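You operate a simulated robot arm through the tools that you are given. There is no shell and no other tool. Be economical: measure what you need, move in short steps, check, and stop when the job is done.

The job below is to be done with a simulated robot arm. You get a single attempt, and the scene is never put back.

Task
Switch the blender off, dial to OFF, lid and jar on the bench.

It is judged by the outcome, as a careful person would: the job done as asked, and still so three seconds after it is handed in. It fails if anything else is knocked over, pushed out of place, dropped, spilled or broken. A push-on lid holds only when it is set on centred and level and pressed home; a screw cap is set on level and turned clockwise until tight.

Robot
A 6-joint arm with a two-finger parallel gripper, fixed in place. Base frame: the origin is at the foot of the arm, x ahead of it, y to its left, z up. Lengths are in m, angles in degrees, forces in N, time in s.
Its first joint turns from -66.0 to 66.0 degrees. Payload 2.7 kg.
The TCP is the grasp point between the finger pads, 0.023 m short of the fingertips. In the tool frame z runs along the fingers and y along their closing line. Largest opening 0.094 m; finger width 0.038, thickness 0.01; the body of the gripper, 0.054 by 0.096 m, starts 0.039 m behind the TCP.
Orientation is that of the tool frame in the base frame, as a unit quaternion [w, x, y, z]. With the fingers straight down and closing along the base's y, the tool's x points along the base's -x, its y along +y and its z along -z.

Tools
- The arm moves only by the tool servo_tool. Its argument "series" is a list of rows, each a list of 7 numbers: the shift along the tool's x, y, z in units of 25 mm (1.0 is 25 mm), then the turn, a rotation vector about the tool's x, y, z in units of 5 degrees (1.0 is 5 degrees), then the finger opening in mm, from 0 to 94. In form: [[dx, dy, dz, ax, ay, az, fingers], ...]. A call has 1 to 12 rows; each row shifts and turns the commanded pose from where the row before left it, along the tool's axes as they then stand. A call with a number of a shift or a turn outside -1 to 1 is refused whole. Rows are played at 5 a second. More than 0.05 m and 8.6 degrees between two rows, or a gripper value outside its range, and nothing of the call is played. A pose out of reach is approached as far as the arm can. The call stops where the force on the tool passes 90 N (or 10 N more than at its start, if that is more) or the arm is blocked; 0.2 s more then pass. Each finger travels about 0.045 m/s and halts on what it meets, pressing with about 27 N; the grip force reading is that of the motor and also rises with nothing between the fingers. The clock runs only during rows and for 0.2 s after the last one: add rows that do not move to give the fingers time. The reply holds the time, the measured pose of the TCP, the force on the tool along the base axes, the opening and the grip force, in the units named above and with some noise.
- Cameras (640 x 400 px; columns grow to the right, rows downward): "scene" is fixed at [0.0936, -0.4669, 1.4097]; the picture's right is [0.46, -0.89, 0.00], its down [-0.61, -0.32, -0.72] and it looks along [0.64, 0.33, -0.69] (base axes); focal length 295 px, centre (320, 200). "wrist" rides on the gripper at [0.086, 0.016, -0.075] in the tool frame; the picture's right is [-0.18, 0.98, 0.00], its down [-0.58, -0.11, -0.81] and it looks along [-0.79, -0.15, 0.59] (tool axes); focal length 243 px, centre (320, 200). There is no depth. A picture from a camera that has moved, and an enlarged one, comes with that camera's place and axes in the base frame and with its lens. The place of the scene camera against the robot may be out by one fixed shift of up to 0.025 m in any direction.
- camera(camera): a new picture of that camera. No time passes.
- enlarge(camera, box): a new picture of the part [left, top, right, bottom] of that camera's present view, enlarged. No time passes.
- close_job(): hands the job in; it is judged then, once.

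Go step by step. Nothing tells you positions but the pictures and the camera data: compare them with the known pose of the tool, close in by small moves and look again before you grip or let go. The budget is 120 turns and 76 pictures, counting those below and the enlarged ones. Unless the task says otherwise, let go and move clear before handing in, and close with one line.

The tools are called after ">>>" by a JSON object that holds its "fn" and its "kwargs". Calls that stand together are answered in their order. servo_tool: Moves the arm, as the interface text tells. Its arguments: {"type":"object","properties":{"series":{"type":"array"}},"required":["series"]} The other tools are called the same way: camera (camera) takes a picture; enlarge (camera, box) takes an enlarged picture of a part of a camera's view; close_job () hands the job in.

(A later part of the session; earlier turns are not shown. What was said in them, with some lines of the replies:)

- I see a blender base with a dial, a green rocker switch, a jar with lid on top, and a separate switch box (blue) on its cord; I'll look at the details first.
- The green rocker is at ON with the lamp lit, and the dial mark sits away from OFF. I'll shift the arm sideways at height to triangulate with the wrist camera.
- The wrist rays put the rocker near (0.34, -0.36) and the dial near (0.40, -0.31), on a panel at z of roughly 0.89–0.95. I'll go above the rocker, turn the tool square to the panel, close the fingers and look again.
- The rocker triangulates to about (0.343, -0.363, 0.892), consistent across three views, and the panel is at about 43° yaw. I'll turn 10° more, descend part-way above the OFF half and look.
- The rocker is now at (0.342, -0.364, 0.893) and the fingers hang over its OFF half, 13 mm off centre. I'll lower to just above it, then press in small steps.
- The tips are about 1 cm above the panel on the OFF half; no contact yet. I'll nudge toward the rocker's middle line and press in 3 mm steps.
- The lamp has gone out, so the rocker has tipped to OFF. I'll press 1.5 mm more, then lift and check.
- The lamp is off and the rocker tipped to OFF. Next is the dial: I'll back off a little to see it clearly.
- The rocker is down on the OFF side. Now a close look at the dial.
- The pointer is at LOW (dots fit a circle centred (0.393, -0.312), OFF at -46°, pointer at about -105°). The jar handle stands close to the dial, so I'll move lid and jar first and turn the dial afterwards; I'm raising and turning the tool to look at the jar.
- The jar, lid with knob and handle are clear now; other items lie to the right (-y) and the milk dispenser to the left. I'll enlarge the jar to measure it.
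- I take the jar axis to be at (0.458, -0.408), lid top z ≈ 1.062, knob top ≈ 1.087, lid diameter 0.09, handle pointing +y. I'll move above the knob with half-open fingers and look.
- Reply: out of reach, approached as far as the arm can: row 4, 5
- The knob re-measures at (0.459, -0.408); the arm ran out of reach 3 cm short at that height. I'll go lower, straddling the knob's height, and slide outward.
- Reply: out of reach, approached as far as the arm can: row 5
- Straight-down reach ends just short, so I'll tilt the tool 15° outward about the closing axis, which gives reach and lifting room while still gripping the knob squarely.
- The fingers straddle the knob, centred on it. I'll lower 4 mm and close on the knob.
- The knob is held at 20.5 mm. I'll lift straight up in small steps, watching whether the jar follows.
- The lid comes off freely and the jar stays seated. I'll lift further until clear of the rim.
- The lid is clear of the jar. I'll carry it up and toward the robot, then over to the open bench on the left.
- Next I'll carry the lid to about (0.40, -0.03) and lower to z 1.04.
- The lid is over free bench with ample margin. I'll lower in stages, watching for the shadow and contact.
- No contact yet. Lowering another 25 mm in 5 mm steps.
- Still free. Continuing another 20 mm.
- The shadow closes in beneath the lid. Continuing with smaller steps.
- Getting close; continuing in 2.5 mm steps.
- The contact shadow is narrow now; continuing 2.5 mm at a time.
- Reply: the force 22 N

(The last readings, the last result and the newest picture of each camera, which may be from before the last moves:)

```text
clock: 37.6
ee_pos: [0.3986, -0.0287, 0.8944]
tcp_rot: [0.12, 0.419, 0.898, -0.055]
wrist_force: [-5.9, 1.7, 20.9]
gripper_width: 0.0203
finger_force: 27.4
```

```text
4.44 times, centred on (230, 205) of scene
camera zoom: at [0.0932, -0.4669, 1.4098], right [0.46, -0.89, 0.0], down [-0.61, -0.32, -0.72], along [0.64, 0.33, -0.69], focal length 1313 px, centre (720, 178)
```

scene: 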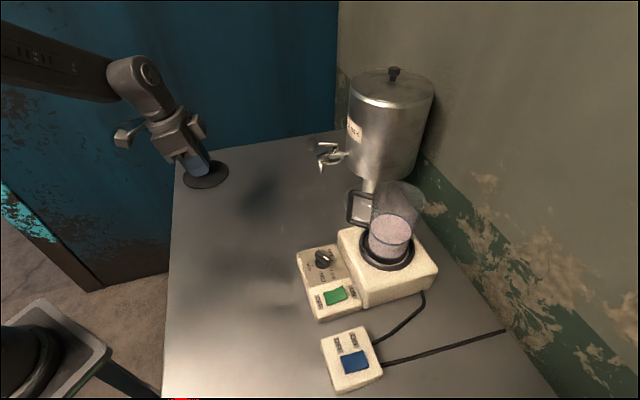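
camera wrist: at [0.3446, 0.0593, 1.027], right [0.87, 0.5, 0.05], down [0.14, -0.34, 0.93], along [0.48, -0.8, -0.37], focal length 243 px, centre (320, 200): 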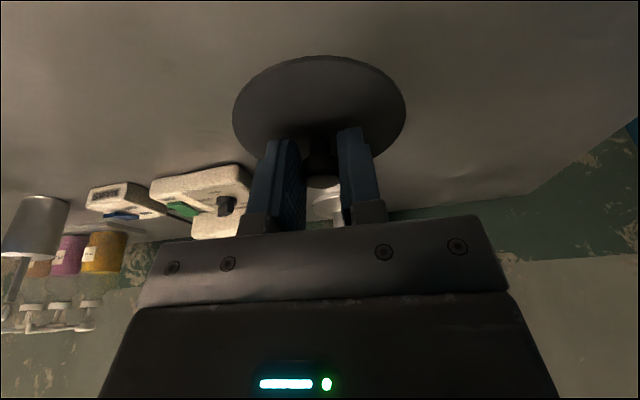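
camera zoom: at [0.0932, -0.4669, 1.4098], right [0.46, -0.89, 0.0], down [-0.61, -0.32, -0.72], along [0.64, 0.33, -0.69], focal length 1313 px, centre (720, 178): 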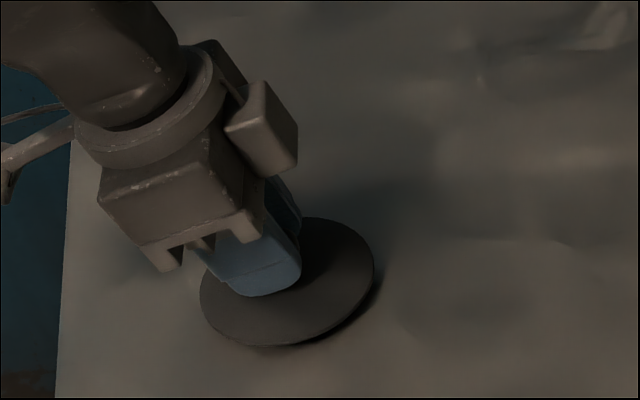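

Contact: 21 N at TCP z 0.894. I'll relieve the pressure by 1 mm, open the fingers and back away along the tool axis.

>>> {"fn": "servo_tool", "kwargs": {"series": [[-0.012, 0, -0.045, 0, 0, 0, 0], [0, 0, 0, 0, 0, 0, 20], [0, 0, 0, 0, 0, 0, 30], [0, 0, 0, 0, 0, 0, 45], [0, 0, 0, 0, 0, 0, 60], [0, 0, -0.6, 0, 0, 0, 60], [0, 0, -1, 0, 0, 0, 60], [0, 0, -1, 0, 0, 0, 60], [0, 0, -1, 0, 0, 0, 60], [0, 0, -1, 0, 0, 0, 60], [0, 0, 0, 0, 0, 0, 60]]}}

>>> {"fn": "camera", "kwargs": {"camera": "wrist"}}

>>> {"fn": "camera", "kwargs": {"camera": "scene"}}

```text
clock: 40.0
ee_pos: [0.3817, -0.0053, 1.0064]
tcp_rot: [0.119, 0.419, 0.899, -0.055]
wrist_force: [0.6, 0.4, 0.3]
gripper_width: 0.06
finger_force: 0.0
```

```text
33 pictures are left
camera wrist: at [0.3257, 0.083, 1.0537], right [0.87, 0.5, 0.05], down [0.14, -0.34, 0.93], along [0.48, -0.8, -0.37], focal length 243 px, centre (320, 200)
```

wrist: 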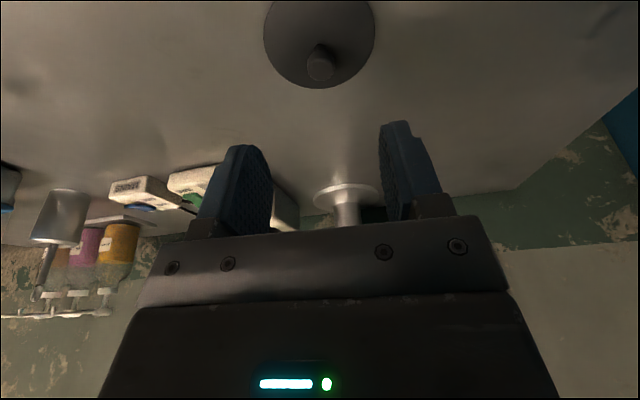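

```text
32 pictures are left
```

scene: 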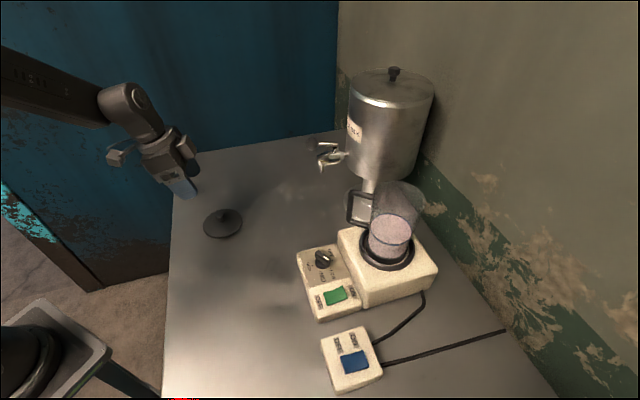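

The lid lies flat on the bench at (0.40, -0.03). Now the jar: I'll raise, turn the tool to yaw -65° so the fingers clear the handle, keep the 15° tilt for reach, and go back toward the blender.

>>> {"fn": "servo_tool", "kwargs": {"series": [[-0.2675, 0, -0.998, 0, 0, 0, 60], [-0.2675, 0, -0.998, 0, 0, 0, 70], [-0.2675, 0, -0.998, 0, 0, 0, 80], [-0.2675, 0, -0.998, 0.2588, 0, 0.966, 94], [-0.2675, 0, -0.998, 0.2588, 0, 0.966, 94], [-0.2675, 0, -0.998, 0.2588, 0, 0.966, 94], [0, 0, 0, 0, 0, 0, 94]]}}

>>> {"fn": "servo_tool", "kwargs": {"series": [[-0.838, -0.456, 0.2245, 0, 0, 0, 94], [-0.838, -0.456, 0.2245, 0, 0, 0, 94], [-0.838, -0.456, 0.2245, 0, 0, 0, 94], [-0.838, -0.456, 0.2245, 0, 0, 0, 94], [-0.838, -0.456, 0.2245, 0, 0, 0, 94], [-0.838, -0.456, 0.2245, 0, 0, 0, 94], [-0.838, -0.456, 0.2245, 0, 0, 0, 94], [-0.838, -0.456, 0.2245, 0, 0, 0, 94], [-0.838, -0.456, 0.2245, 0, 0, 0, 94], [-0.838, -0.456, 0.2245, 0, 0, 0, 94], [0, 0, 0, 0, 0, 0, 94]]}}

>>> {"fn": "camera", "kwargs": {"camera": "wrist"}}

```text
clock: 41.6
ee_pos: [0.3809, -0.0059, 1.1607]
tcp_rot: [0.111, 0.533, 0.836, -0.069]
wrist_force: [0.3, -0.3, 0.3]
gripper_width: 0.0939
finger_force: 0.1
```

```text
clock: 44.0
ee_pos: [0.3691, -0.2505, 1.1606]
tcp_rot: [0.112, 0.532, 0.836, -0.069]
wrist_force: [-0.3, 0.7, 0.1]
gripper_width: 0.0938
finger_force: 0.0
```

```text
31 pictures are left
camera wrist: at [0.3384, -0.1507, 1.2083], right [0.97, 0.25, 0.05], down [0.05, -0.37, 0.93], along [0.25, -0.9, -0.37], focal length 243 px, centre (320, 200)
```

wrist: 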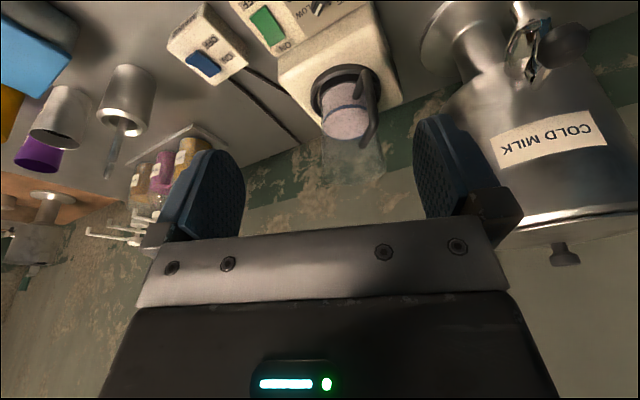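

The open jar is in view; I'll enlarge it to find the rim and axis.

>>> {"fn": "enlarge", "kwargs": {"camera": "wrist", "box": [280, 50, 420, 200]}}

```text
2.67 times, centred on (350, 125) of wrist
camera zoom: at [0.3384, -0.1507, 1.2083], right [0.97, 0.25, 0.05], down [0.05, -0.37, 0.93], along [0.25, -0.9, -0.37], focal length 647 px, centre (240, 400)
```

zoom: 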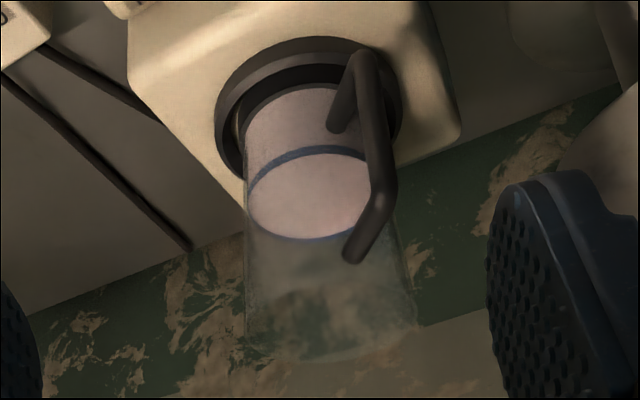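

The rim is about 0.082 m across at z ≈ 1.055, axis (0.457, -0.408). I'll move above it with the fingers fully open.

>>> {"fn": "servo_tool", "kwargs": {"series": [[-0.819, 0.07, 0.429, 0, 0, 0, 94], [-0.819, 0.07, 0.429, 0, 0, 0, 94], [-0.819, 0.07, 0.429, 0, 0, 0, 94], [-0.819, 0.07, 0.429, 0, 0, 0, 94], [-0.819, 0.07, 0.429, 0, 0, 0, 94], [-0.819, 0.07, 0.429, 0, 0, 0, 94], [-0.819, 0.07, 0.429, 0, 0, 0, 94], [-0.819, 0.07, 0.429, 0, 0, 0, 94], [0, 0, 0, 0, 0, 0, 94]]}}

>>> {"fn": "camera", "kwargs": {"camera": "wrist"}}

>>> {"fn": "enlarge", "kwargs": {"camera": "scene", "box": [310, 110, 470, 270]}}

```text
clock: 46.0
ee_pos: [0.4587, -0.4075, 1.1196]
tcp_rot: [0.112, 0.532, 0.836, -0.069]
wrist_force: [0.5, 0.3, -0.7]
gripper_width: 0.0938
finger_force: 0.1
```

```text
29 pictures are left
camera wrist: at [0.428, -0.3077, 1.1688], right [0.97, 0.25, 0.05], down [0.05, -0.37, 0.93], along [0.25, -0.9, -0.37], focal length 243 px, centre (320, 200)
```

wrist: 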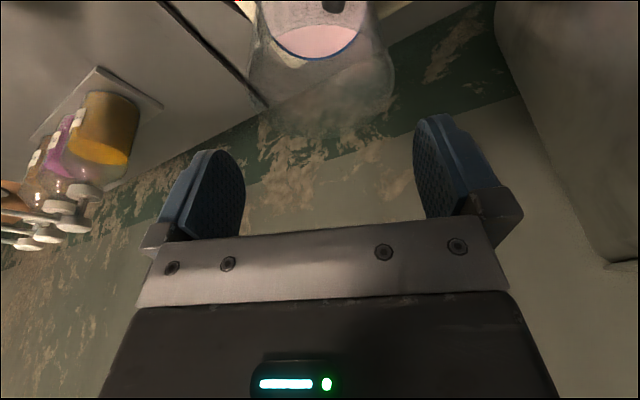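

```text
2.50 times, centred on (390, 190) of scene
camera zoom: at [0.0936, -0.4669, 1.4097], right [0.46, -0.89, 0.0], down [-0.61, -0.32, -0.72], along [0.64, 0.33, -0.69], focal length 738 px, centre (145, 225)
```

zoom: 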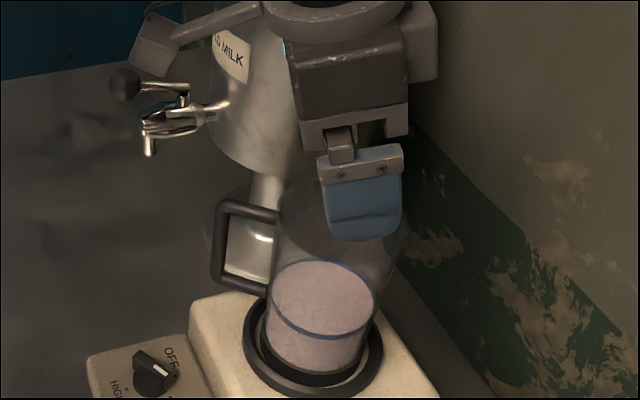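

The jar rim is centred between the fingers. Descending in small steps around it.

>>> {"fn": "servo_tool", "kwargs": {"series": [[0.1035, 0, 0.386, 0, 0, 0, 94], [0.1035, 0, 0.386, 0, 0, 0, 94], [0.1035, 0, 0.386, 0, 0, 0, 94], [0.1035, 0, 0.386, 0, 0, 0, 94], [0.1035, 0, 0.386, 0, 0, 0, 94], [0, 0, 0, 0, 0, 0, 94]]}}

>>> {"fn": "camera", "kwargs": {"camera": "wrist"}}

>>> {"fn": "enlarge", "kwargs": {"camera": "scene", "box": [310, 110, 470, 270]}}

```text
clock: 47.4
ee_pos: [0.459, -0.4073, 1.0693]
tcp_rot: [0.111, 0.532, 0.836, -0.069]
wrist_force: [-0.6, 0.1, 0.3]
gripper_width: 0.0942
finger_force: 0.1
```

```text
27 pictures are left
camera wrist: at [0.4283, -0.3076, 1.118], right [0.97, 0.25, 0.05], down [0.05, -0.37, 0.93], along [0.25, -0.9, -0.37], focal length 243 px, centre (320, 200)
```

wrist: 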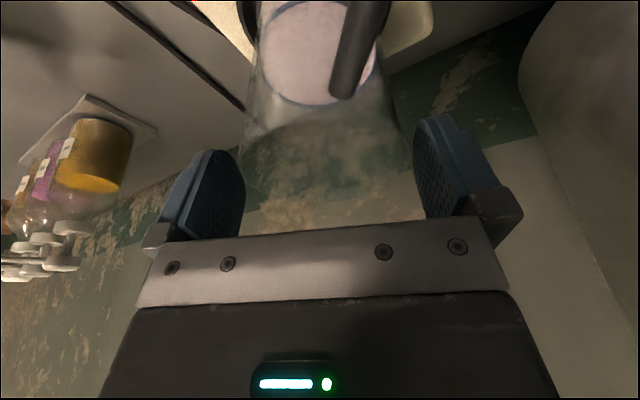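

```text
2.50 times, centred on (390, 190) of scene
camera zoom: at [0.0936, -0.4669, 1.4097], right [0.46, -0.89, 0.0], down [-0.61, -0.32, -0.72], along [0.64, 0.33, -0.69], focal length 738 px, centre (145, 225)
```

zoom: 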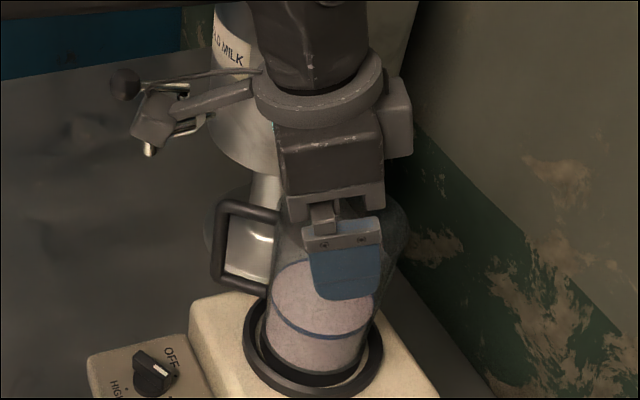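

The fingers straddle the jar without contact and clear the handle. Lowering 22 mm more, then closing.

>>> {"fn": "servo_tool", "kwargs": {"series": [[0.1035, 0, 0.386, 0, 0, 0, 94], [0.124, 0, 0.463, 0, 0, 0, 94], [0, 0, 0, 0, 0, 0, 85], [0, 0, 0, 0, 0, 0, 78], [0, 0, 0, 0, 0, 0, 70], [0, 0, 0, 0, 0, 0, 60], [0, 0, 0, 0, 0, 0, 50], [0, 0, 0, 0, 0, 0, 50]]}}

>>> {"fn": "camera", "kwargs": {"camera": "wrist"}}

```text
clock: 49.2
ee_pos: [0.4579, -0.408, 1.0465]
tcp_rot: [0.111, 0.533, 0.836, -0.069]
wrist_force: [1.6, 0.0, 0.5]
gripper_width: 0.085
finger_force: 27.1
```

```text
25 pictures are left
camera wrist: at [0.4281, -0.3076, 1.0961], right [0.97, 0.25, 0.05], down [0.05, -0.37, 0.93], along [0.25, -0.9, -0.37], focal length 243 px, centre (320, 200)
```

wrist: 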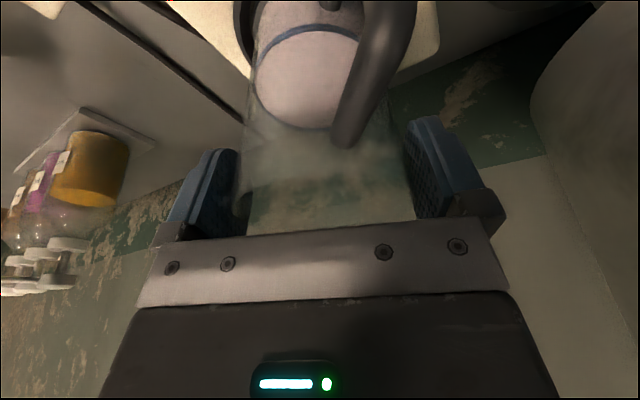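

The jar is held at 85 mm with 27 N. Lifting slowly, straight up.

>>> {"fn": "servo_tool", "kwargs": {"series": [[-0.026, 0, -0.097, 0, 0, 0, 50], [-0.026, 0, -0.097, 0, 0, 0, 50], [-0.052, 0, -0.193, 0, 0, 0, 50], [-0.052, 0, -0.193, 0, 0, 0, 50], [0, 0, 0, 0, 0, 0, 50]]}}

>>> {"fn": "enlarge", "kwargs": {"camera": "scene", "box": [310, 130, 470, 290]}}

```text
clock: 50.4
ee_pos: [0.4582, -0.4065, 1.0609]
tcp_rot: [0.11, 0.533, 0.836, -0.069]
wrist_force: [-0.5, 0.8, -4.3]
gripper_width: 0.0852
finger_force: 27.1
```

```text
2.50 times, centred on (390, 210) of scene
camera zoom: at [0.0937, -0.467, 1.4097], right [0.46, -0.89, 0.0], down [-0.61, -0.32, -0.72], along [0.64, 0.33, -0.69], focal length 738 px, centre (145, 175)
```

zoom: 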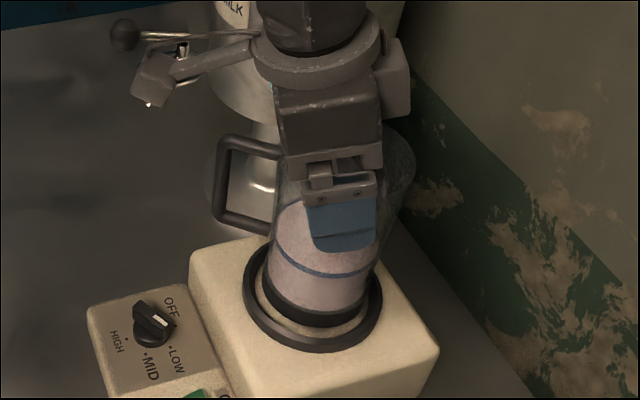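

The jar lifts freely (about 4 N) and stays upright. Raising 50 mm more.

>>> {"fn": "servo_tool", "kwargs": {"series": [[-0.0828, 0, -0.309, 0, 0, 0, 50], [-0.0828, 0, -0.309, 0, 0, 0, 50], [-0.0828, 0, -0.309, 0, 0, 0, 50], [-0.0828, 0, -0.309, 0, 0, 0, 50], [-0.0828, 0, -0.309, 0, 0, 0, 50], [-0.0828, 0, -0.309, 0, 0, 0, 50], [0, 0, 0, 0, 0, 0, 50]]}}

>>> {"fn": "camera", "kwargs": {"camera": "scene"}}

```text
clock: 52.0
ee_pos: [0.458, -0.408, 1.1095]
tcp_rot: [0.11, 0.533, 0.836, -0.069]
wrist_force: [0.1, 0.4, -4.1]
gripper_width: 0.0852
finger_force: 27.2
```

```text
23 pictures are left
```

scene: 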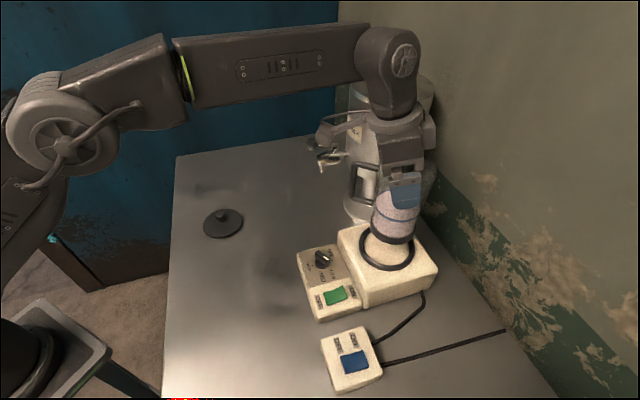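

The jar is clear of its seat. Carrying it gently to about (0.33, -0.17), a free spot on the bench.

>>> {"fn": "servo_tool", "kwargs": {"series": [[0.2, -0.012, -0.053, 0, 0, 0, 50], [0.434, -0.026, -0.116, 0, 0, 0, 50], [0.434, -0.026, -0.116, 0, 0, 0, 50], [0.434, -0.026, -0.116, 0, 0, 0, 50], [0.434, -0.026, -0.116, 0, 0, 0, 50], [0.434, -0.026, -0.116, 0, 0, 0, 50], [0.434, -0.026, -0.116, 0, 0, 0, 50], [0.434, -0.026, -0.116, 0, 0, 0, 50], [0.434, -0.026, -0.116, 0, 0, 0, 50], [0.434, -0.026, -0.116, 0, 0, 0, 50], [0.434, -0.026, -0.116, 0, 0, 0, 50], [0.434, -0.026, -0.116, 0, 0, 0, 50]]}}

>>> {"fn": "servo_tool", "kwargs": {"series": [[0.434, -0.026, -0.116, 0, 0, 0, 50], [0.434, -0.026, -0.116, 0, 0, 0, 50], [0.434, -0.026, -0.116, 0, 0, 0, 50], [0.434, -0.026, -0.116, 0, 0, 0, 50], [0.434, -0.026, -0.116, 0, 0, 0, 50], [0.434, -0.026, -0.116, 0, 0, 0, 50], [0.434, -0.026, -0.116, 0, 0, 0, 50], [0.434, -0.026, -0.116, 0, 0, 0, 50], [0.434, -0.026, -0.116, 0, 0, 0, 50], [0.434, -0.026, -0.116, 0, 0, 0, 50], [0.434, -0.026, -0.116, 0, 0, 0, 50], [0.234, -0.014, -0.063, 0, 0, 0, 50]]}}

>>> {"fn": "camera", "kwargs": {"camera": "scene"}}

```text
clock: 54.6
ee_pos: [0.3969, -0.2946, 1.1093]
tcp_rot: [0.109, 0.533, 0.836, -0.071]
wrist_force: [0.0, -0.1, -3.6]
gripper_width: 0.0851
finger_force: 27.0
```

```text
clock: 57.2
ee_pos: [0.3361, -0.1814, 1.1099]
tcp_rot: [0.11, 0.532, 0.837, -0.069]
wrist_force: [-0.3, -0.2, -3.5]
gripper_width: 0.0854
finger_force: 27.0
```

```text
22 pictures are left
```

scene: 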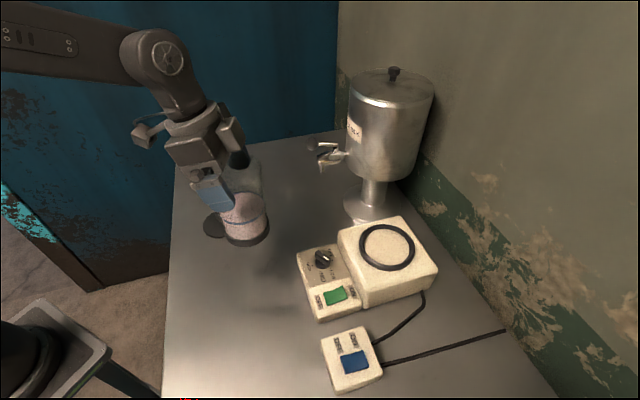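

The jar is over free bench. Lowering to just above expected contact.

>>> {"fn": "servo_tool", "kwargs": {"series": [[0.1035, 0, 0.386, 0, 0, 0, 50], [0.1035, 0, 0.386, 0, 0, 0, 50], [0.1035, 0, 0.386, 0, 0, 0, 50], [0.1035, 0, 0.386, 0, 0, 0, 50], [0.1035, 0, 0.386, 0, 0, 0, 50], [0.1035, 0, 0.386, 0, 0, 0, 50], [0.1035, 0, 0.386, 0, 0, 0, 50], [0.1035, 0, 0.386, 0, 0, 0, 50], [0.1035, 0, 0.386, 0, 0, 0, 50], [0.1035, 0, 0.386, 0, 0, 0, 50], [0.1035, 0, 0.386, 0, 0, 0, 50], [0, 0, 0, 0, 0, 0, 50]]}}

>>> {"fn": "enlarge", "kwargs": {"camera": "scene", "box": [180, 140, 330, 290]}}

```text
clock: 59.8
ee_pos: [0.3362, -0.1807, 0.999]
tcp_rot: [0.111, 0.532, 0.836, -0.07]
wrist_force: [1.3, -0.2, -3.7]
gripper_width: 0.085
finger_force: 26.9
```

```text
2.67 times, centred on (255, 215) of scene
camera zoom: at [0.0936, -0.467, 1.4097], right [0.46, -0.89, 0.0], down [-0.61, -0.32, -0.72], along [0.64, 0.33, -0.69], focal length 788 px, centre (493, 160)
```

zoom: 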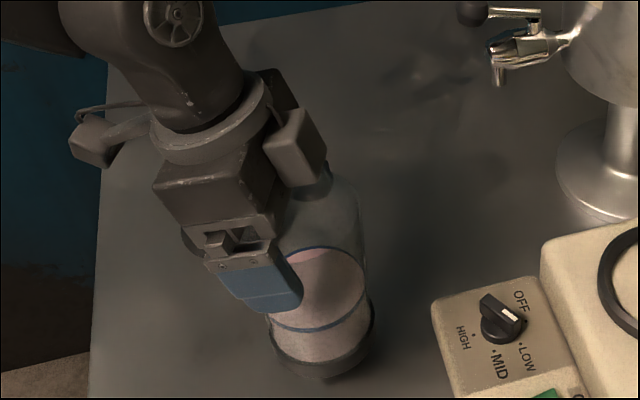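

Close to the bench now. Lowering in small steps and watching the force.

>>> {"fn": "servo_tool", "kwargs": {"series": [[0.0414, 0, 0.155, 0, 0, 0, 50], [0.0414, 0, 0.155, 0, 0, 0, 50], [0.0414, 0, 0.155, 0, 0, 0, 50], [0, 0, 0, 0, 0, 0, 50]]}}

>>> {"fn": "servo_tool", "kwargs": {"series": [[0.031, 0, 0.116, 0, 0, 0, 50], [0.031, 0, 0.116, 0, 0, 0, 50], [0, 0, 0, 0, 0, 0, 50]]}}

```text
clock: 60.8
ee_pos: [0.3354, -0.181, 0.987]
tcp_rot: [0.111, 0.532, 0.837, -0.069]
wrist_force: [1.1, 0.2, -2.8]
gripper_width: 0.0854
finger_force: 27.3
```

```text
clock: 61.6
ee_pos: [0.3353, -0.181, 0.9811]
tcp_rot: [0.111, 0.533, 0.836, -0.069]
wrist_force: [0.8, -0.4, -3.6]
gripper_width: 0.0852
finger_force: 27.6
```

>>> {"fn": "servo_tool", "kwargs": {"series": [[0.026, 0, 0.097, 0, 0, 0, 50], [0, 0, 0, 0, 0, 0, 50]]}}

>>> {"fn": "servo_tool", "kwargs": {"series": [[0.026, 0, 0.097, 0, 0, 0, 50], [0, 0, 0, 0, 0, 0, 50]]}}

>>> {"fn": "enlarge", "kwargs": {"camera": "scene", "box": [220, 180, 320, 280]}}

```text
clock: 62.2
ee_pos: [0.3353, -0.1812, 0.9796]
tcp_rot: [0.11, 0.533, 0.836, -0.069]
wrist_force: [0.5, 0.4, -3.5]
gripper_width: 0.0853
finger_force: 27.5
```

```text
clock: 62.8
ee_pos: [0.3356, -0.1815, 0.9769]
tcp_rot: [0.112, 0.533, 0.836, -0.071]
wrist_force: [0.8, -0.5, -3.5]
gripper_width: 0.0851
finger_force: 27.2
```

```text
4.00 times, centred on (270, 230) of scene
camera zoom: at [0.0936, -0.467, 1.4097], right [0.46, -0.89, 0.0], down [-0.61, -0.32, -0.72], along [0.64, 0.33, -0.69], focal length 1182 px, centre (520, 80)
```

zoom: 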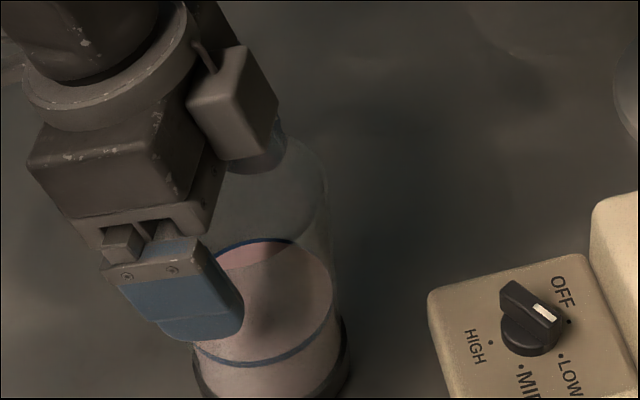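

>>> {"fn": "servo_tool", "kwargs": {"series": [[0.026, 0, 0.097, 0, 0, 0, 50], [0, 0, 0, 0, 0, 0, 50]]}}

>>> {"fn": "servo_tool", "kwargs": {"series": [[0.026, 0, 0.097, 0, 0, 0, 50], [0, 0, 0, 0, 0, 0, 50]]}}

```text
clock: 63.4
ee_pos: [0.3355, -0.1819, 0.9742]
tcp_rot: [0.111, 0.533, 0.836, -0.069]
wrist_force: [-0.7, 0.5, -3.0]
gripper_width: 0.085
finger_force: 27.5
```

```text
clock: 64.0
ee_pos: [0.3353, -0.1818, 0.9743]
tcp_rot: [0.113, 0.532, 0.836, -0.07]
wrist_force: [-6.1, 2.1, 17.6]
gripper_width: 0.0851
finger_force: 27.0
```

The jar touches down at TCP z 0.974. I'll relieve the pressure, open slowly and withdraw straight up.

>>> {"fn": "servo_tool", "kwargs": {"series": [[-0.012, 0, -0.045, 0, 0, 0, 50], [0, 0, 0, 0, 0, 0, 82], [0, 0, 0, 0, 0, 0, 86], [0, 0, 0, 0, 0, 0, 90], [0, 0, 0, 0, 0, 0, 94], [0, 0, 0, 0, 0, 0, 94], [0, 0, 0, 0, 0, 0, 94]]}}

>>> {"fn": "camera", "kwargs": {"camera": "wrist"}}

```text
clock: 65.6
ee_pos: [0.3345, -0.1816, 0.9718]
tcp_rot: [0.111, 0.532, 0.836, -0.07]
wrist_force: [-0.6, -0.9, -0.4]
gripper_width: 0.0942
finger_force: 0.0
```

```text
19 pictures are left
camera wrist: at [0.3048, -0.0822, 1.0212], right [0.97, 0.25, 0.05], down [0.05, -0.37, 0.93], along [0.25, -0.9, -0.37], focal length 243 px, centre (320, 200)
```

wrist: 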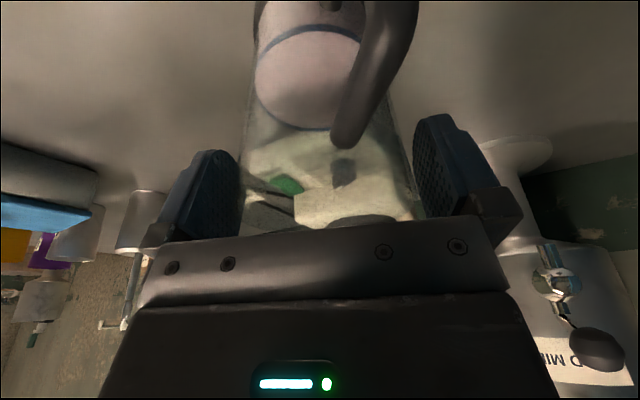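

Released with clearance on both sides. Withdrawing straight up.

>>> {"fn": "servo_tool", "kwargs": {"series": [[-0.1035, 0, -0.386, 0, 0, 0, 94], [-0.1035, 0, -0.386, 0, 0, 0, 94], [-0.1035, 0, -0.386, 0, 0, 0, 94], [-0.1035, 0, -0.386, 0, 0, 0, 94], [-0.2, 0, -0.8, 0, 0, 0, 94], [-0.2, 0, -0.8, 0, 0, 0, 94], [-0.2, 0, -0.8, 0, 0, 0, 94], [-0.2, 0, -0.8, 0, 0, 0, 94], [-0.2, 0, -0.8, 0, 0, 0, 94], [-0.2, 0, -0.8, 0, 0, 0, 94], [0, 0, 0, 0, 0, 0, 94]]}}

>>> {"fn": "camera", "kwargs": {"camera": "scene"}}

```text
clock: 68.0
ee_pos: [0.3334, -0.1795, 1.1364]
tcp_rot: [0.111, 0.532, 0.836, -0.07]
wrist_force: [0.5, -0.7, 0.6]
gripper_width: 0.0942
finger_force: 0.1
```

```text
18 pictures are left
```

scene: 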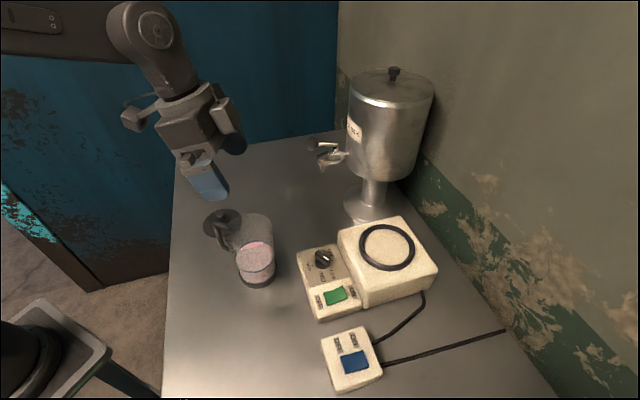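

Jar and lid both stand on the bench. Now the dial: I'll straighten the tool, move above the dial, and turn to yaw 75° so the fingers can close across the knob bar.

>>> {"fn": "servo_tool", "kwargs": {"series": [[0, 0, 0, 0, 1, 0, 94], [0, 0, 0, 0, 1, 0, 94], [0, 0, 0, 0, 1, 0, 94], [-0.965, -0.015, 0, 0, 0, 0, 80], [-0.965, -0.015, 0, 0, 0, 0, 60], [-0.965, -0.015, 0, 0, 0, 0, 50], [-0.965, -0.015, 0, 0, 0, 0, 50], [-0.965, -0.015, 0, 0, 0, 0, 50], [-0.965, -0.015, 0, 0, 0, 0, 50], [0, 0, 0, 0, 0, -1, 50], [0, 0, 0, 0, 0, -1, 50], [0, 0, 0, 0, 0, -1, 50]]}}

>>> {"fn": "servo_tool", "kwargs": {"series": [[0, 0, 0, 0, 0, -1, 50], [0, 0, 0, 0, 0, -1, 50], [0, 0, 0, 0, 0, -1, 50], [0, 0, 0, 0, 0, -1, 50], [0, 0, 0, 0, 0, -1, 50], [0, 0, 0, 0, 0, -1, 50], [0, 0, 0, 0, 0, -1, 50], [0, 0, 0, 0, 0, -1, 50], [0, 0, 0, 0, 0, -1, 50], [0, 0, 0, 0, 0, -1, 50], [0, 0, 0, 0, 0, -1, 50], [0, 0, 0, 0, 0, -1, 50]]}}

>>> {"fn": "servo_tool", "kwargs": {"series": [[0, 0, 0, 0, 0, -1, 50], [0, 0, 0, 0, 0, -1, 50], [0, 0, 0, 0, 0, -1, 50], [0, 0, 0, 0, 0, -1, 50], [0, 0, 0, 0, 0, -1, 50], [0, 0, 0, 0, 0, -1, 50], [0, 0, 0, 0, 0, -1, 50], [0, 0, 0, 0, 0, -1, 50], [0, 0, 0, 0, 0, -1, 50], [0, 0, 0, 0, 0, -1, 50], [0, 0, 0, 0, 0, -1, 50], [0, 0, 0, 0, 0, -1, 50]]}}

```text
clock: 70.6
ee_pos: [0.3935, -0.3113, 1.1368]
tcp_rot: [0.001, 0.422, 0.907, 0.001]
wrist_force: [0.1, 0.6, 0.4]
gripper_width: 0.0499
finger_force: 0.1
```

```text
clock: 73.2
ee_pos: [0.3924, -0.3105, 1.1352]
tcp_rot: [0.001, -0.089, 0.996, 0.0]
wrist_force: [0.4, -1.0, -0.3]
gripper_width: 0.0503
finger_force: 0.0
```

```text
clock: 75.8
ee_pos: [0.3932, -0.3114, 1.1376]
tcp_rot: [0.001, -0.574, 0.819, 0.0]
wrist_force: [1.0, 0.1, -0.4]
gripper_width: 0.0501
finger_force: 0.1
```

Yaw is 70°. Before gripping I'll check in the air that the wrist can reach yaw 135°.

>>> {"fn": "servo_tool", "kwargs": {"series": [[0, 0, 0, 0, 0, -1, 50], [0, 0, 0, 0, 0, -1, 50], [0, 0, 0, 0, 0, -1, 50], [0, 0, 0, 0, 0, -1, 50], [0, 0, 0, 0, 0, -1, 50], [0, 0, 0, 0, 0, -1, 50], [0, 0, 0, 0, 0, -1, 50], [0, 0, 0, 0, 0, -1, 50], [0, 0, 0, 0, 0, -1, 50], [0, 0, 0, 0, 0, -1, 50], [0, 0, 0, 0, 0, -1, 50], [0, 0, 0, 0, 0, -1, 50]]}}

>>> {"fn": "servo_tool", "kwargs": {"series": [[0, 0, 0, 0, 0, -1, 50], [0, 0, 0, 0, 0, -1, 50], [0, 0, 0, 0, 0, 0, 50]]}}

>>> {"fn": "camera", "kwargs": {"camera": "scene"}}

```text
clock: 78.4
ee_pos: [0.3919, -0.3123, 1.137]
tcp_rot: [0.001, 0.907, -0.422, 0.0]
wrist_force: [0.0, 0.0, 0.2]
gripper_width: 0.0501
finger_force: 0.0
```

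```text
clock: 79.2
ee_pos: [0.3925, -0.3106, 1.1364]
tcp_rot: [0.001, 0.939, -0.343, 0.0]
wrist_force: [0.2, 0.7, 0.9]
gripper_width: 0.0502
finger_force: 0.0
```

```text
17 pictures are left
```

scene: 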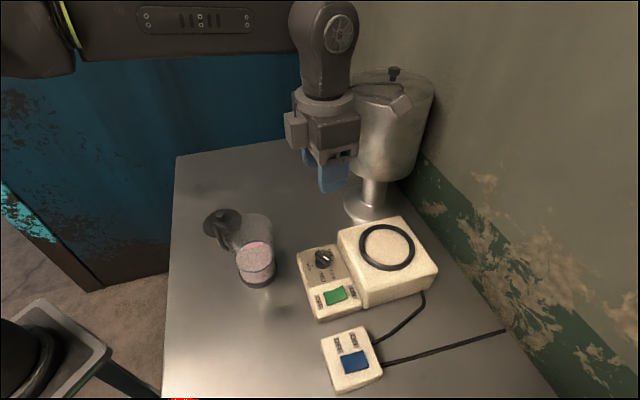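

The wrist reaches it. Back to yaw 75°, lowering to z 1.0 above the dial to check alignment.

>>> {"fn": "servo_tool", "kwargs": {"series": [[0, 0, 0, 0, 0, 1, 50], [0, 0, 0, 0, 0, 1, 50], [0, 0, 0, 0, 0, 1, 50], [0, 0, 0, 0, 0, 1, 50], [0, 0, 0, 0, 0, 1, 50], [0, 0, 0, 0, 0, 1, 50], [0, 0, 0, 0, 0, 1, 50], [0, 0, 0, 0, 0, 1, 50], [0, 0, 0, 0, 0, 1, 50], [0, 0, 0, 0, 0, 1, 50], [0, 0, 0, 0, 0, 1, 50], [0, 0, 0, 0, 0, 1, 50]]}}

>>> {"fn": "servo_tool", "kwargs": {"series": [[0, 0, 0.9, 0, 0, 1, 50], [0, 0, 0.9, 0, 0, 0, 50], [0, 0, 0.9, 0, 0, 0, 50], [0, 0, 0.9, 0, 0, 0, 50], [0, 0, 0.9, 0, 0, 0, 50], [0, 0, 0.9, 0, 0, 0, 50], [0, 0, 0, 0, 0, 0, 50]]}}

>>> {"fn": "enlarge", "kwargs": {"camera": "wrist", "box": [220, 0, 420, 190]}}

```text
clock: 81.8
ee_pos: [0.3937, -0.3112, 1.1359]
tcp_rot: [0.001, -0.642, 0.766, 0.0]
wrist_force: [0.5, 0.4, 0.4]
gripper_width: 0.05
finger_force: 0.0
```

```text
clock: 83.4
ee_pos: [0.3919, -0.3114, 1.0019]
tcp_rot: [0.0, -0.609, 0.793, -0.001]
wrist_force: [-1.2, 0.2, 0.0]
gripper_width: 0.0502
finger_force: 0.0
```

```text
2.11 times, centred on (320, 95) of wrist
camera zoom: at [0.3528, -0.3921, 1.0749], right [-0.9, 0.43, 0.0], down [0.25, 0.53, 0.81], along [0.35, 0.73, -0.59], focal length 511 px, centre (320, 421)
```

zoom: 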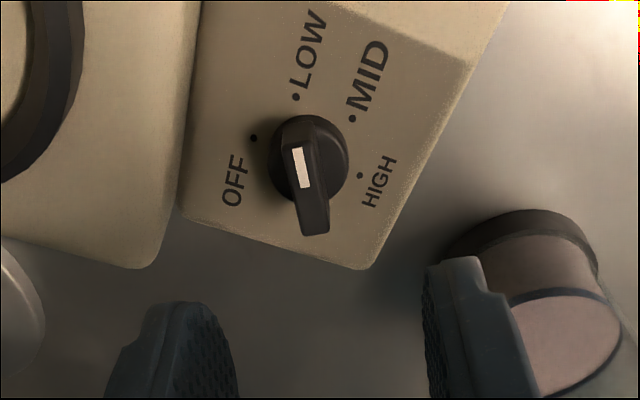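

The bar is lined up with the fingers (top at z ≈ 0.910). I'll lower so the tips overlap the bar but stay above the disc, then close.

>>> {"fn": "servo_tool", "kwargs": {"series": [[0, 0, 0.9, 0, 0, 0, 50], [0, 0, 0.9, 0, 0, 0, 50], [0, 0, 0.9, 0, 0, 0, 50], [0, 0, 0.36, 0, 0, 0, 50], [0, 0, 0, 0, 0, 0, 50]]}}

>>> {"fn": "servo_tool", "kwargs": {"series": [[0, 0, 0, 0, 0, 0, 35], [0, 0, 0, 0, 0, 0, 20], [0, 0, 0, 0, 0, 0, 5], [0, 0, 0, 0, 0, 0, 0], [0, 0, 0, 0, 0, 0, 0]]}}

>>> {"fn": "camera", "kwargs": {"camera": "wrist"}}

```text
clock: 84.6
ee_pos: [0.393, -0.3117, 0.9253]
tcp_rot: [0.002, -0.609, 0.793, 0.0]
wrist_force: [0.7, 0.0, 0.0]
gripper_width: 0.05
finger_force: 0.1
```

```text
clock: 85.8
ee_pos: [0.3986, -0.3131, 0.9262]
tcp_rot: [0.004, -0.608, 0.794, -0.007]
wrist_force: [39.7, -8.9, -12.0]
gripper_width: 0.011
finger_force: 45.0
```

```text
15 pictures are left
camera wrist: at [0.3571, -0.3925, 0.9998], right [-0.9, 0.43, -0.02], down [0.24, 0.54, 0.81], along [0.36, 0.72, -0.59], focal length 243 px, centre (320, 200)
```

wrist: 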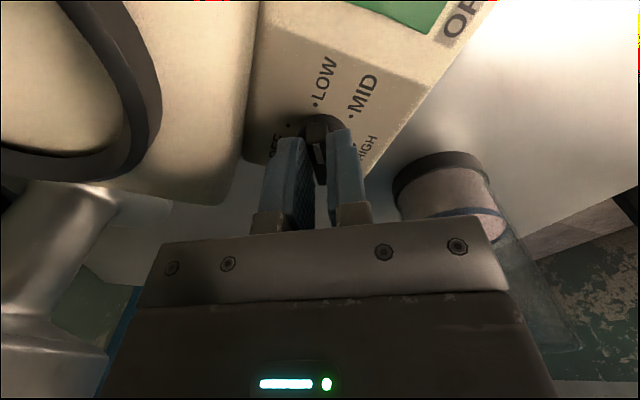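

The bar is gripped at 11 mm but with a 40 N side load: the axis lies about 5.6 mm to the side of my command. I'll shift the command to relieve it before turning.

>>> {"fn": "servo_tool", "kwargs": {"series": [[0, -0.12, 0, 0, 0, 0, 0], [0, -0.11, 0, 0, 0, 0, 0], [0, 0, 0, 0, 0, 0, 0]]}}

>>> {"fn": "camera", "kwargs": {"camera": "scene"}}

```text
clock: 86.6
ee_pos: [0.398, -0.3144, 0.9262]
tcp_rot: [-0.001, -0.609, 0.793, 0.0]
wrist_force: [1.0, 7.5, 21.5]
gripper_width: 0.0107
finger_force: 45.3
```

```text
14 pictures are left
```

scene: 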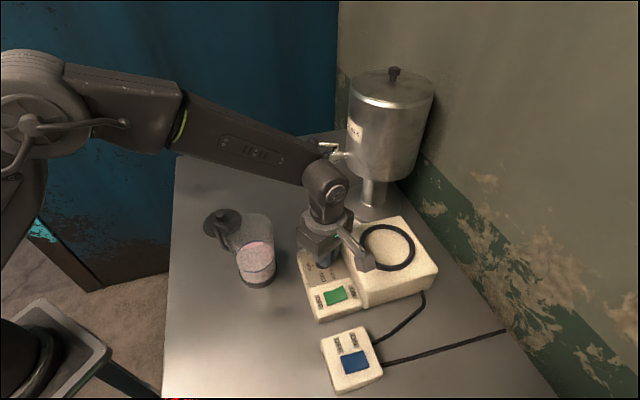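

Side load gone; a little downward load remains. I'll raise 1 mm and turn 20°, then read the forces.

>>> {"fn": "servo_tool", "kwargs": {"series": [[0, 0, -0.05, 0, 0, 0, 0], [0, 0, 0, 0, 0, -1, 0], [0, 0, 0, 0, 0, -1, 0], [0, 0, 0, 0, 0, -1, 0], [0, 0, 0, 0, 0, -1, 0], [0, 0, 0, 0, 0, 0, 0]]}}

>>> {"fn": "camera", "kwargs": {"camera": "wrist"}}

```text
clock: 88.0
ee_pos: [0.4009, -0.3125, 0.9264]
tcp_rot: [0.0, 0.738, -0.675, 0.002]
wrist_force: [15.7, -5.5, 7.3]
gripper_width: 0.011
finger_force: 44.8
```

```text
13 pictures are left
camera wrist: at [0.3897, -0.4015, 0.9999], right [-1.0, 0.1, 0.0], down [0.05, 0.59, 0.81], along [0.08, 0.8, -0.59], focal length 243 px, centre (320, 200)
```

wrist: 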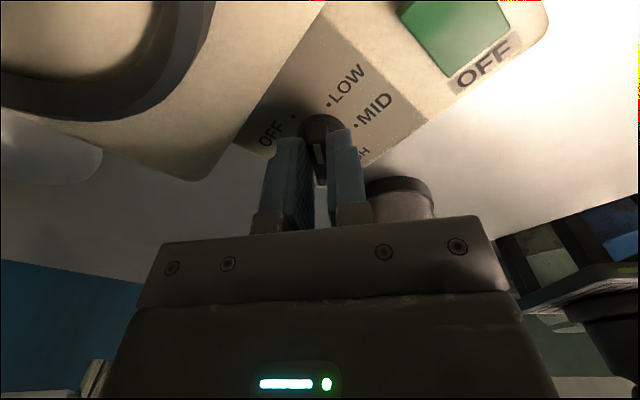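

The dial turns with the gripper; the true pivot is near (0.400, -0.306), so I'll relieve the load and turn further about that pivot.

>>> {"fn": "servo_tool", "kwargs": {"series": [[0.02, -0.085, 0, 0, 0, 0, 0], [0, -0.03, 0, 0, 0, -1, 0], [0, -0.03, 0, 0, 0, -1, 0], [0, -0.03, 0, 0, 0, -1, 0], [0, -0.03, 0, 0, 0, -1, 0], [0, 0, 0, 0, 0, 0, 0]]}}

```text
clock: 89.4
ee_pos: [0.4021, -0.3127, 0.9267]
tcp_rot: [0.0, 0.844, -0.537, -0.002]
wrist_force: [-24.6, 2.4, 19.8]
gripper_width: 0.011
finger_force: 45.3
```

Now at 115° with some side load the other way; I'll relieve it and turn the rest.

>>> {"fn": "servo_tool", "kwargs": {"series": [[-0.04, 0.1, -0.04, 0, 0, 0, 0], [0, 0, 0, 0, 0, 0, 0]]}}

>>> {"fn": "servo_tool", "kwargs": {"series": [[0, -0.015, 0, 0, 0, -1, 0], [0, -0.015, 0, 0, 0, -1, 0], [0, -0.015, 0, 0, 0, -1, 0], [0, -0.015, 0, 0, 0, -1, 0], [0, 0, 0, 0, 0, 0, 0]]}}

>>> {"fn": "enlarge", "kwargs": {"camera": "wrist", "box": [220, 60, 420, 220]}}

```text
clock: 90.0
ee_pos: [0.4008, -0.3121, 0.927]
tcp_rot: [-0.001, 0.843, -0.537, 0.002]
wrist_force: [-1.3, -7.5, 2.6]
gripper_width: 0.0107
finger_force: 45.0
```

```text
clock: 91.2
ee_pos: [0.404, -0.3109, 0.9265]
tcp_rot: [0.0, 0.924, -0.381, 0.001]
wrist_force: [12.3, -7.9, -16.6]
gripper_width: 0.0104
finger_force: 45.1
```

```text
2.50 times, centred on (320, 140) of wrist
camera zoom: at [0.4518, -0.3849, 0.9998], right [-0.82, -0.57, 0.0], down [-0.34, 0.49, 0.81], along [-0.46, 0.66, -0.59], focal length 606 px, centre (320, 350)
```

zoom: 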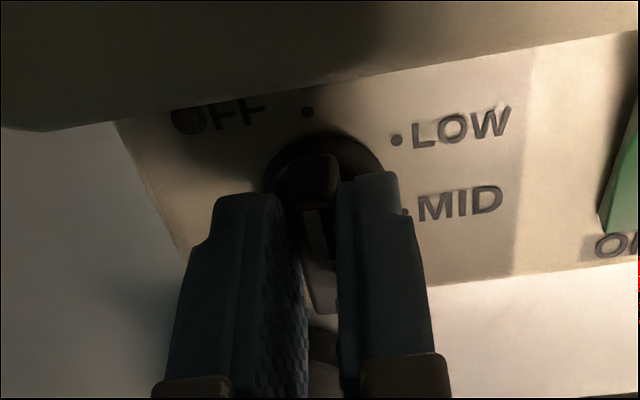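

The bar now points at the OFF dot. I'll relieve the load, open, rise and inspect.

>>> {"fn": "servo_tool", "kwargs": {"series": [[0, -0.06, 0, 0, 0, 0, 0], [0, 0, 0, 0, 0, 0, 20], [0, 0, 0, 0, 0, 0, 35], [0, 0, 0, 0, 0, 0, 50], [0, 0, 0, 0, 0, 0, 50], [0, 0, -1, 0, 0, 0, 50], [0, 0, -1, 0, 0, 0, 50], [0, 0, -1, 0, 0, 0, 50], [0, 0, -1, 0, 0, 0, 50], [0, 0, -1, 0, 0, 0, 50], [0, 0, 0, 0, 0, 0, 50]]}}

>>> {"fn": "enlarge", "kwargs": {"camera": "wrist", "box": [240, 0, 400, 120]}}

```text
clock: 93.6
ee_pos: [0.404, -0.3108, 1.0521]
tcp_rot: [0.0, 0.924, -0.383, 0.001]
wrist_force: [0.5, 0.5, 0.0]
gripper_width: 0.0502
finger_force: 0.1
```

```text
3.33 times, centred on (320, 60) of wrist
camera zoom: at [0.4518, -0.3834, 1.1257], right [-0.83, -0.56, 0.0], down [-0.34, 0.49, 0.81], along [-0.45, 0.67, -0.59], focal length 809 px, centre (320, 667)
```

zoom: 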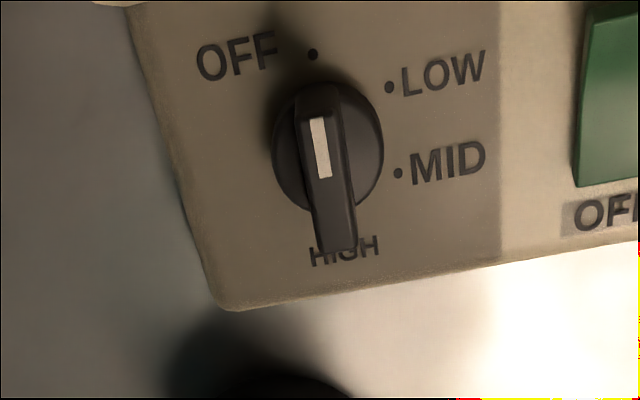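

The pointer sits exactly on the OFF dot. I'll move clear and check the whole scene.

>>> {"fn": "servo_tool", "kwargs": {"series": [[0, 0, -1, 0, 0, 0, 50], [0, 0, -1, 0, 0, 0, 50], [0, 0, -1, 0, 0, 0, 50], [0, 0, -1, 0, 0, 0, 50], [-0.9, 0, 0, 0, 0, 0, 50], [-0.9, 0, 0, 0, 0, 0, 50], [-0.9, 0, 0, 0, 0, 0, 50], [-0.9, 0, 0, 0, 0, 0, 50], [0, 0, 0, 0, 0, 0, 50], [0, 0, 0, 0, 0, 0, 50]]}}

>>> {"fn": "camera", "kwargs": {"camera": "scene"}}

>>> {"fn": "enlarge", "kwargs": {"camera": "scene", "box": [190, 190, 450, 400]}}

```text
clock: 95.8
ee_pos: [0.3403, -0.2464, 1.1518]
tcp_rot: [0.0, 0.924, -0.383, 0.001]
wrist_force: [0.1, -0.2, 0.2]
gripper_width: 0.0497
finger_force: 0.1
```

```text
10 pictures are left
```

scene: 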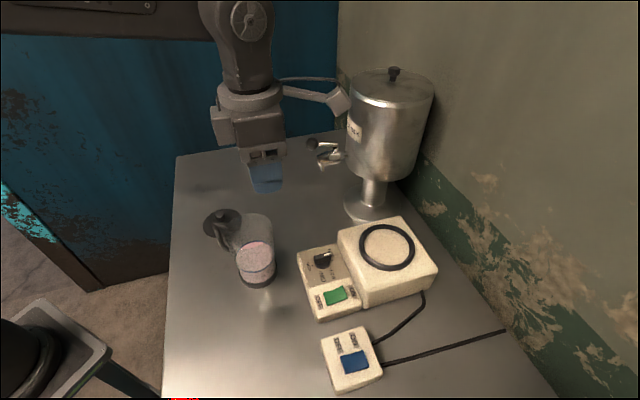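

```text
1.90 times, centred on (320, 295) of scene
camera zoom: at [0.0936, -0.4669, 1.4097], right [0.46, -0.89, 0.0], down [-0.61, -0.32, -0.72], along [0.64, 0.33, -0.69], focal length 563 px, centre (320, 19)
```

zoom: 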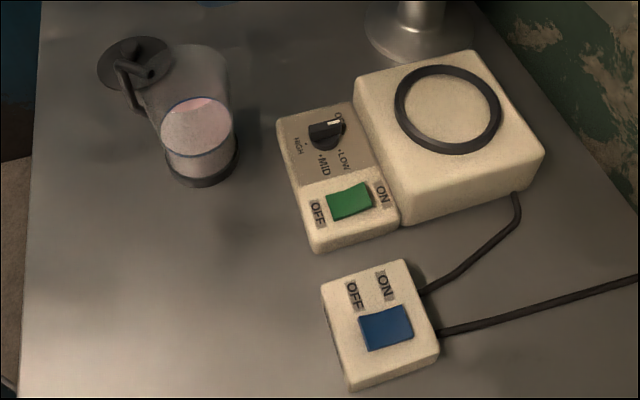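

The rocker is at OFF with the lamp out, and the dial is on OFF. Lid and jar stand separately on the bench, nothing else has moved, and the arm is clear, so I'm handing in.

>>> {"fn": "close_job", "kwargs": {}}

```text
The job is handed in.
```

The blender is switched off with its lamp out, the dial is at OFF, and the lid and jar are standing separately on the bench with nothing spilled or knocked over.
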